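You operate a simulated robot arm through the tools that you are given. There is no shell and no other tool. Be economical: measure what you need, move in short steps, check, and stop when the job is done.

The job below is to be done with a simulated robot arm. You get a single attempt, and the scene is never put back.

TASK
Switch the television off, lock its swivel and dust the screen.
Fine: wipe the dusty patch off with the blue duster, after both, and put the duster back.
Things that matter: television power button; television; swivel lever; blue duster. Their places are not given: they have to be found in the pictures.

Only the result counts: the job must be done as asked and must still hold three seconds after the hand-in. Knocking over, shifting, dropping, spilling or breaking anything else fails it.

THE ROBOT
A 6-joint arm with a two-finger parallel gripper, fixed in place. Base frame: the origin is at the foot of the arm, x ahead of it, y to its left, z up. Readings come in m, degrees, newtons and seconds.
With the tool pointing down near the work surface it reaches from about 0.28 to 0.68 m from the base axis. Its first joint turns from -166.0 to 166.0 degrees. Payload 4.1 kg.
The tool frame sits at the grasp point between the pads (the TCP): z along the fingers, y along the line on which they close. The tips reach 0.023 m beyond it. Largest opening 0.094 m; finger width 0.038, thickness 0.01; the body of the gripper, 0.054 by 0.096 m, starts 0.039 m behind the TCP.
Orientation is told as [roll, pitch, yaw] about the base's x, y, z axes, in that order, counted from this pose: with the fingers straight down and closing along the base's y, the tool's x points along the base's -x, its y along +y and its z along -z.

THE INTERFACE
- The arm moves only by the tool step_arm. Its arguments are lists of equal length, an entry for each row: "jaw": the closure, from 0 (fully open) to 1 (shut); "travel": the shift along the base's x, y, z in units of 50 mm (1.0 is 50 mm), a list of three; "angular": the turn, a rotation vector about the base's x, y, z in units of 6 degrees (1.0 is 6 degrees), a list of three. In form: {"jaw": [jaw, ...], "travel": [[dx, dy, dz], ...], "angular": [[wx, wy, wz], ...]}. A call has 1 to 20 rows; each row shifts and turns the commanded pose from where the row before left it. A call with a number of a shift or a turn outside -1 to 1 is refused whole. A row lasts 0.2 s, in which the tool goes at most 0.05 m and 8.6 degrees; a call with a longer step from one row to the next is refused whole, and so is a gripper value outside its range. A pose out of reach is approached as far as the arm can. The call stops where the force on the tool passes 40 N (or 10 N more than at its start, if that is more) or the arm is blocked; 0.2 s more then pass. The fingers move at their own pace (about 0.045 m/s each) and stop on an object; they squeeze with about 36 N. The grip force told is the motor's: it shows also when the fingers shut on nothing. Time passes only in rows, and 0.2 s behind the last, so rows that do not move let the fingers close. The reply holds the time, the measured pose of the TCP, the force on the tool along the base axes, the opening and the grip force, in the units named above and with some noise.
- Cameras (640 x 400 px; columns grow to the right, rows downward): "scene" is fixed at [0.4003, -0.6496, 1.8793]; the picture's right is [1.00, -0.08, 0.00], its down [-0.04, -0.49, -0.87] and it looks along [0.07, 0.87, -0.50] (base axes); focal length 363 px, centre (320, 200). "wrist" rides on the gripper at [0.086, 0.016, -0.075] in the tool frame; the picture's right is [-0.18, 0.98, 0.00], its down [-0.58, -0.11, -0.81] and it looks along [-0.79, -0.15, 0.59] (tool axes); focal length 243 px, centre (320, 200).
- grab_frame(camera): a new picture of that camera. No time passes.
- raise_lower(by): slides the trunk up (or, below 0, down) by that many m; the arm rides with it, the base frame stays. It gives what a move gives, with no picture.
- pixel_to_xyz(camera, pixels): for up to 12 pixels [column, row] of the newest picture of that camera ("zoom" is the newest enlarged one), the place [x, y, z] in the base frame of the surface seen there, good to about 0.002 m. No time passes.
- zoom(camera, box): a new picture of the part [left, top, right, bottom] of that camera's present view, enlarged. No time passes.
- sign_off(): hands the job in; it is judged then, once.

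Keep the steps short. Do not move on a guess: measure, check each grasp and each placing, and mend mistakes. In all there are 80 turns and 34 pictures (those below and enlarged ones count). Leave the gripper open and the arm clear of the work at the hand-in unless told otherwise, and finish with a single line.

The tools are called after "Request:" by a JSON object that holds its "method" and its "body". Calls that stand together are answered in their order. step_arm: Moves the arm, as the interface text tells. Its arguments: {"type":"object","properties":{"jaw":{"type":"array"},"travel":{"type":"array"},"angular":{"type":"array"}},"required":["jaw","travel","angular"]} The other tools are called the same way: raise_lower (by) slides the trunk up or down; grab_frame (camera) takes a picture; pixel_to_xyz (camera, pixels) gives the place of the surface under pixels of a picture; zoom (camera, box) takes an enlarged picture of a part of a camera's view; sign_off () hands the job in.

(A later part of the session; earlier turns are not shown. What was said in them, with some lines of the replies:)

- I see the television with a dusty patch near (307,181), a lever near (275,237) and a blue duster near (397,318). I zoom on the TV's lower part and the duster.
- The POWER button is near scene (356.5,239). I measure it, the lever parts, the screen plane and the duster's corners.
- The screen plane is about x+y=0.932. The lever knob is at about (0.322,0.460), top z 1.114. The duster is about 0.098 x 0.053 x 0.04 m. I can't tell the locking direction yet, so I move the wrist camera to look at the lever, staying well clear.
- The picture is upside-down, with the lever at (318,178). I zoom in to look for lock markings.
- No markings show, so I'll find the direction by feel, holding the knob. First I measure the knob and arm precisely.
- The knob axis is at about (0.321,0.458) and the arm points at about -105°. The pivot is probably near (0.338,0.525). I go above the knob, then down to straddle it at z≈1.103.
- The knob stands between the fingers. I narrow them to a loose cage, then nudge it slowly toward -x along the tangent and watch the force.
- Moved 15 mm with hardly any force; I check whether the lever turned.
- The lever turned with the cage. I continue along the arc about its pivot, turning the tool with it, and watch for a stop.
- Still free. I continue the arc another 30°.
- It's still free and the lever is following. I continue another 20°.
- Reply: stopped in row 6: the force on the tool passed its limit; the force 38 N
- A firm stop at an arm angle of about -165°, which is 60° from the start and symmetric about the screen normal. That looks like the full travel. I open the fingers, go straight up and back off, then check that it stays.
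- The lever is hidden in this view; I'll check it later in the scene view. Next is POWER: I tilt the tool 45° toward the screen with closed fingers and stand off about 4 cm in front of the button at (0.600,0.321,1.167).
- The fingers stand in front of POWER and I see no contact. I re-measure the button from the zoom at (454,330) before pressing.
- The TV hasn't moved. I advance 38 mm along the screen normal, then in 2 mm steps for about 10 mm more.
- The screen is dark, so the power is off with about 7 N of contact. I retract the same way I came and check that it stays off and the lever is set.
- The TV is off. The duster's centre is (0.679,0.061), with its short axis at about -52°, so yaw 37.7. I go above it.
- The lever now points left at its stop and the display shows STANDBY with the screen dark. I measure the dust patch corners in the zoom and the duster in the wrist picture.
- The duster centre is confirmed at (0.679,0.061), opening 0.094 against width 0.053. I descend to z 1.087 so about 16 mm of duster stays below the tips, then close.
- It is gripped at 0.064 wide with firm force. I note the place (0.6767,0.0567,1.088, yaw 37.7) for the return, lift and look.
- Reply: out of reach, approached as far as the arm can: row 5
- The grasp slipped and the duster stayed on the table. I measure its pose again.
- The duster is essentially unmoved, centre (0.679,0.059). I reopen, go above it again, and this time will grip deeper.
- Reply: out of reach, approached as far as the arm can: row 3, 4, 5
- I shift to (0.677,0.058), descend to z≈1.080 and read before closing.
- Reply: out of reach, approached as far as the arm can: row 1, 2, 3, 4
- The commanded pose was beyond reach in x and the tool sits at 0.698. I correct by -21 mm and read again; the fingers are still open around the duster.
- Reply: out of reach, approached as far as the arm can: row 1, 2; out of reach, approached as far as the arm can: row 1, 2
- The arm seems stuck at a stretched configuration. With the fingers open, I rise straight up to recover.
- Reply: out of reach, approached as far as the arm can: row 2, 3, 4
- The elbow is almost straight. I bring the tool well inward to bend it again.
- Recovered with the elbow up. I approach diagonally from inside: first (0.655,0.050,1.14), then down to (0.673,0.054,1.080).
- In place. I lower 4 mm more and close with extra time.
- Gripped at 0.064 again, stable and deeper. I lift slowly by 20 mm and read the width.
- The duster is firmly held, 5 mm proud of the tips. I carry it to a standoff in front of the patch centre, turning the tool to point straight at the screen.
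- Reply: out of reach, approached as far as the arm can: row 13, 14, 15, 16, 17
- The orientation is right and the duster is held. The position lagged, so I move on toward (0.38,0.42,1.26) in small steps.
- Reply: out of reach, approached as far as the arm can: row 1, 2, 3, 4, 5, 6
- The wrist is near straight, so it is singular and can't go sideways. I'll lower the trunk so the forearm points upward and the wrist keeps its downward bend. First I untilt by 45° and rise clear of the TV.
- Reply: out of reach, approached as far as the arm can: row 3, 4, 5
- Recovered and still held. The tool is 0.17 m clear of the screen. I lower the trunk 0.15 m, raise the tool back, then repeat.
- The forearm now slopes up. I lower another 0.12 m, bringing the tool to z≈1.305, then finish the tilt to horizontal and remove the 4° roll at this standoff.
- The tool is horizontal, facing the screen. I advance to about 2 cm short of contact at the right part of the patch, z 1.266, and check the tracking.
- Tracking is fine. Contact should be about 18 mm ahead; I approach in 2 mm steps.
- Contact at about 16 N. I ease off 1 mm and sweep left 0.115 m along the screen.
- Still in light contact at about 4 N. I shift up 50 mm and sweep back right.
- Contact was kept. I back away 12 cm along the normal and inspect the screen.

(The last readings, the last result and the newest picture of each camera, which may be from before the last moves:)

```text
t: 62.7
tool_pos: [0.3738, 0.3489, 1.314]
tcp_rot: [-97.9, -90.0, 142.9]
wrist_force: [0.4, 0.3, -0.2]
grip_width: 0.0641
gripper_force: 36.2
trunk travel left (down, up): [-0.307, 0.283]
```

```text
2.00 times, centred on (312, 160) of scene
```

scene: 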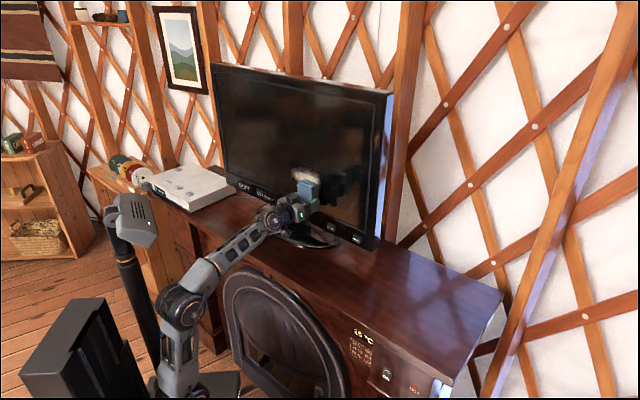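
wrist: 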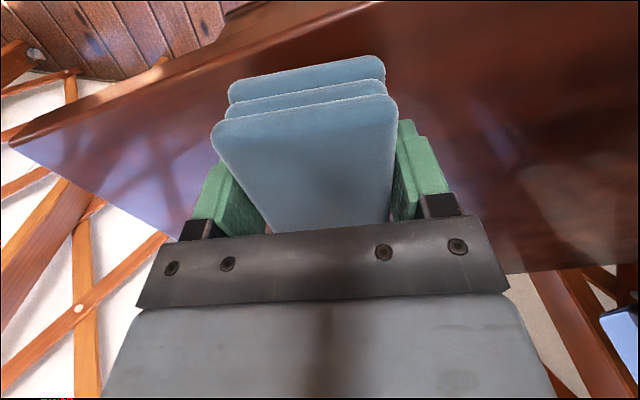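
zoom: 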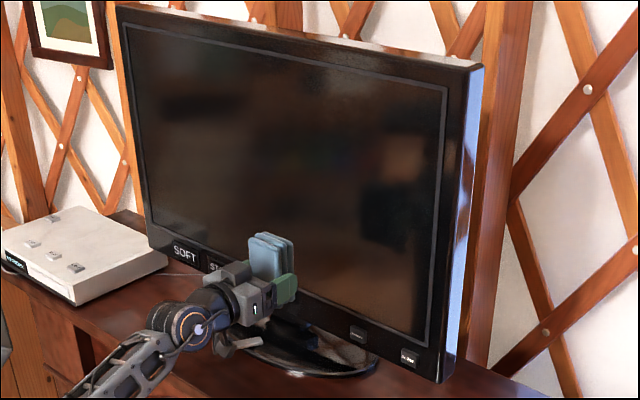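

The patch looks gone. For the return, I untilt 39° and raise the trunk back 0.27 m; the arm stays about 15 cm off the screen.

Request:
{"method": "step_arm", "body": {"jaw": [1, 1, 1, 1, 1, 1, 1, 1, 1], "travel": [[-0.05, -0.05, 0], [-0.05, -0.05, 0], [-0.05, -0.05, 0], [-0.05, -0.05, 0], [0, -0.1, 0], [0, -0.1, 0], [0, -0.1, 0], [0, -0.1, 0], [0, 0, 0]], "angular": [[-0.6, 0.6, 0], [-0.6, 0.6, 0], [-0.6, 0.6, 0], [-0.6, 0.6, 0], [-0.6, 0.6, 0], [-0.6, 0.6, 0], [-0.6, 0.6, 0], [-0.4, 0.4, 0], [0, 0, 0]]}}

Request:
{"method": "raise_lower", "body": {"by": 0.27}}

```text
t: 64.7
tool_pos: [0.3651, 0.319, 1.3144]
tcp_rot: [0.0, -51.0, 45.2]
wrist_force: [0.4, 0.0, -0.4]
grip_width: 0.0641
gripper_force: 36.0
trunk travel left (down, up): [-0.307, 0.283]
```

```text
t: 67.4
tool_pos: [0.3655, 0.3188, 1.5858]
tcp_rot: [-0.1, -51.0, 45.2]
wrist_force: [0.3, -0.7, -0.7]
grip_width: 0.064
gripper_force: 36.7
trunk travel left (down, up): [-0.577, 0.013]
```

I move down and over toward the duster's spot, restoring the tool to vertical at yaw 37.1.

Request:
{"method": "step_arm", "body": {"jaw": [1, 1, 1, 1, 1, 1, 1, 1, 1, 1, 1, 1, 1], "travel": [[0.324, -0.431, -0.56], [0.324, -0.431, -0.56], [0.324, -0.431, -0.56], [0.324, -0.431, -0.56], [0.324, -0.431, -0.56], [0.324, -0.431, -0.56], [0.324, -0.431, -0.56], [0.324, -0.431, -0.56], [0.324, -0.431, -0.56], [0.324, -0.431, -0.56], [0.324, -0.431, -0.56], [0.324, -0.431, -0.56], [0, 0, 0]], "angular": [[-0.668, 0.668, 0], [-0.668, 0.668, 0], [-0.668, 0.668, 0], [-0.668, 0.668, 0], [-0.668, 0.668, 0], [-0.668, 0.668, 0], [-0.668, 0.668, 0], [-0.668, 0.668, 0], [-0.668, 0.668, 0], [0, 0, -0.67], [0, 0, -0.67], [0, 0, 0], [0, 0, 0]]}}

Request:
{"method": "grab_frame", "body": {"camera": "wrist"}}

Request:
{"method": "zoom", "body": {"camera": "scene", "box": [220, 120, 412, 240]}}

```text
t: 70.2
tool_pos: [0.5584, 0.0587, 1.2485]
tcp_rot: [0.2, 0.0, 37.1]
wrist_force: [-0.1, -0.1, -0.3]
grip_width: 0.0642
gripper_force: 36.2
trunk travel left (down, up): [-0.577, 0.013]
```

```text
4 pictures are left
```

wrist: 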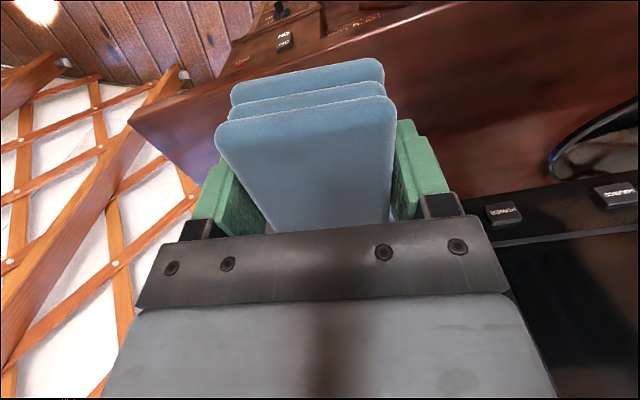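

```text
3.33 times, centred on (316, 180) of scene
```

zoom: 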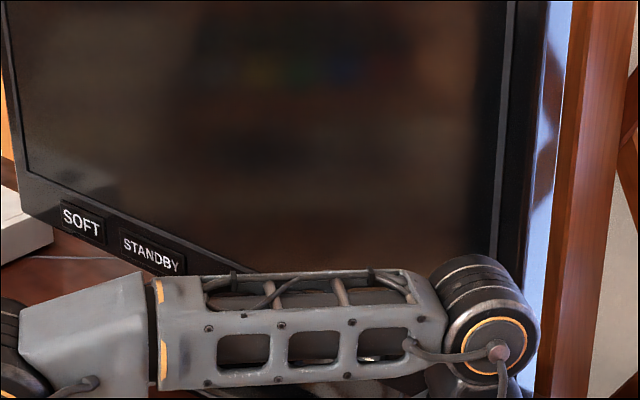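

The screen is clean and the grip on the duster is unchanged. I approach its spot diagonally, to about 3–4 mm above the table.

Request:
{"method": "step_arm", "body": {"jaw": [1, 1, 1, 1, 1, 1, 1, 1, 1], "travel": [[0.458, -0.033, -0.617], [0.458, -0.033, -0.617], [0.458, -0.033, -0.617], [0.458, -0.033, -0.617], [0.1065, 0.025, -0.215], [0.1065, 0.025, -0.215], [0.1065, 0.025, -0.215], [0.1065, 0.025, -0.215], [0, 0, 0]], "angular": [[0, 0, 0], [0, 0, 0], [0, 0, 0], [0, 0, 0], [0, 0, 0], [0, 0, 0], [0, 0, 0], [0, 0, 0], [0, 0, 0]]}}

```text
t: 72.2
tool_pos: [0.6718, 0.0564, 1.0822]
tcp_rot: [0.0, 0.0, 37.0]
wrist_force: [-0.9, -0.4, -1.1]
grip_width: 0.0642
gripper_force: 36.4
trunk travel left (down, up): [-0.577, 0.013]
```

In position. I lower in 1 mm steps to touch.

Request:
{"method": "step_arm", "body": {"jaw": [1, 1, 1, 1, 1, 1], "travel": [[0, 0, -0.02], [0, 0, -0.02], [0, 0, -0.02], [0, 0, -0.02], [0, 0, -0.01], [0, 0, 0]], "angular": [[0, 0, 0], [0, 0, 0], [0, 0, 0], [0, 0, 0], [0, 0, 0], [0, 0, 0]]}}

```text
t: 73.6
tool_pos: [0.6716, 0.0565, 1.0784]
tcp_rot: [0.0, -0.1, 36.9]
wrist_force: [4.2, 1.5, 11.5]
grip_width: 0.0642
gripper_force: 35.9
trunk travel left (down, up): [-0.577, 0.013]
```

The duster is down, with 11 N upward. I open and retreat up and inward.

Request:
{"method": "step_arm", "body": {"jaw": [0.15, 0, 0, 0, 0, 0, 0, 0, 0, 0], "travel": [[0, 0, 0], [0, 0, 0], [0, 0, 0], [0, 0, 0.3], [-0.08, 0, 0.5], [-0.2, 0, 0.5], [-0.5, 0, 0.5], [-0.7, 0, 0.5], [-0.7, 0, 0.3], [-0.7, 0, 0]], "angular": [[0, 0, 0], [0, 0, 0], [0, 0, 0], [0, 0, 0], [0, 0, 0], [0, 0, 0], [0, 0, 0], [0, 0, 0], [0, 0, 0], [0, 0, 0]]}}

Request:
{"method": "zoom", "body": {"camera": "scene", "box": [340, 280, 468, 360]}}

```text
t: 75.8
tool_pos: [0.5265, 0.0562, 1.2095]
tcp_rot: [0.1, -0.1, 36.9]
wrist_force: [0.5, -0.3, -0.4]
grip_width: 0.0938
gripper_force: 0.0
trunk travel left (down, up): [-0.577, 0.013]
```

```text
5.00 times, centred on (404, 320) of scene
```

zoom: 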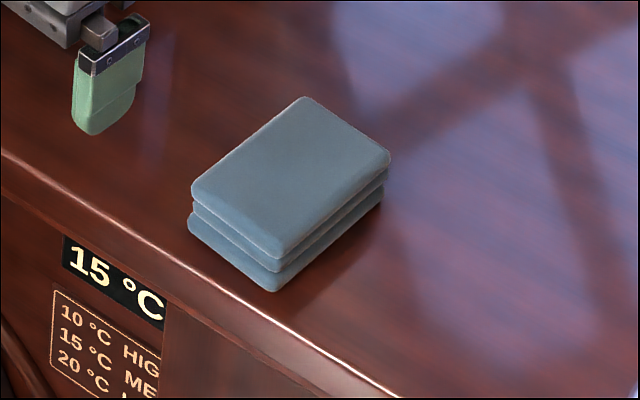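

The duster is back exactly in place. I retreat further and take a final look at the lever, screen and status.

Request:
{"method": "step_arm", "body": {"jaw": [0, 0, 0, 0, 0, 0, 0], "travel": [[-0.5, -0.4, 0.4], [-0.5, -0.4, 0.4], [-0.5, -0.4, 0.4], [-0.5, -0.4, 0.2], [-0.5, -0.4, 0], [-0.5, -0.4, 0], [0, 0, 0]], "angular": [[0, 0, 0], [0, 0, 0], [0, 0, 0], [0, 0, 0], [0, 0, 0], [0, 0, 0], [0, 0, 0]]}}

Request:
{"method": "zoom", "body": {"camera": "scene", "box": [200, 110, 392, 260]}}

```text
t: 77.4
tool_pos: [0.3761, -0.0639, 1.2739]
tcp_rot: [0.3, 0.1, 37.1]
wrist_force: [-0.1, 0.1, -0.1]
grip_width: 0.0941
gripper_force: 0.1
trunk travel left (down, up): [-0.577, 0.013]
```

```text
2.67 times, centred on (296, 185) of scene
```

zoom: 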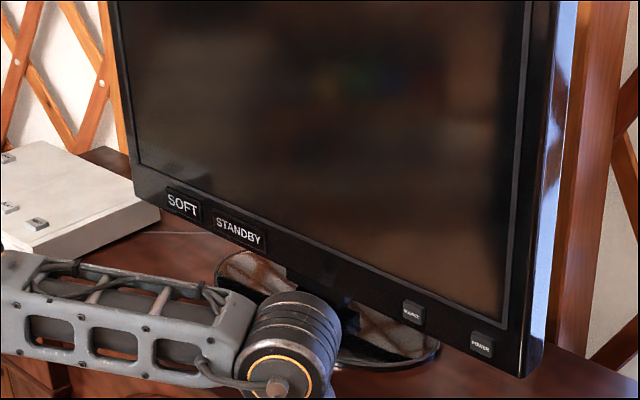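

The screen is dark and clean and shows STANDBY. The post-wipe picture showed the lever still at its stop, and the duster is back. I hand in.

Request:
{"method": "sign_off", "body": {}}

```text
The job is handed in.
```

The television is off (its display reads STANDBY), the swivel lever is turned to its far stop (there were no lock markings to confirm the direction), the dusty patch is wiped off, and the blue duster is back in its place.
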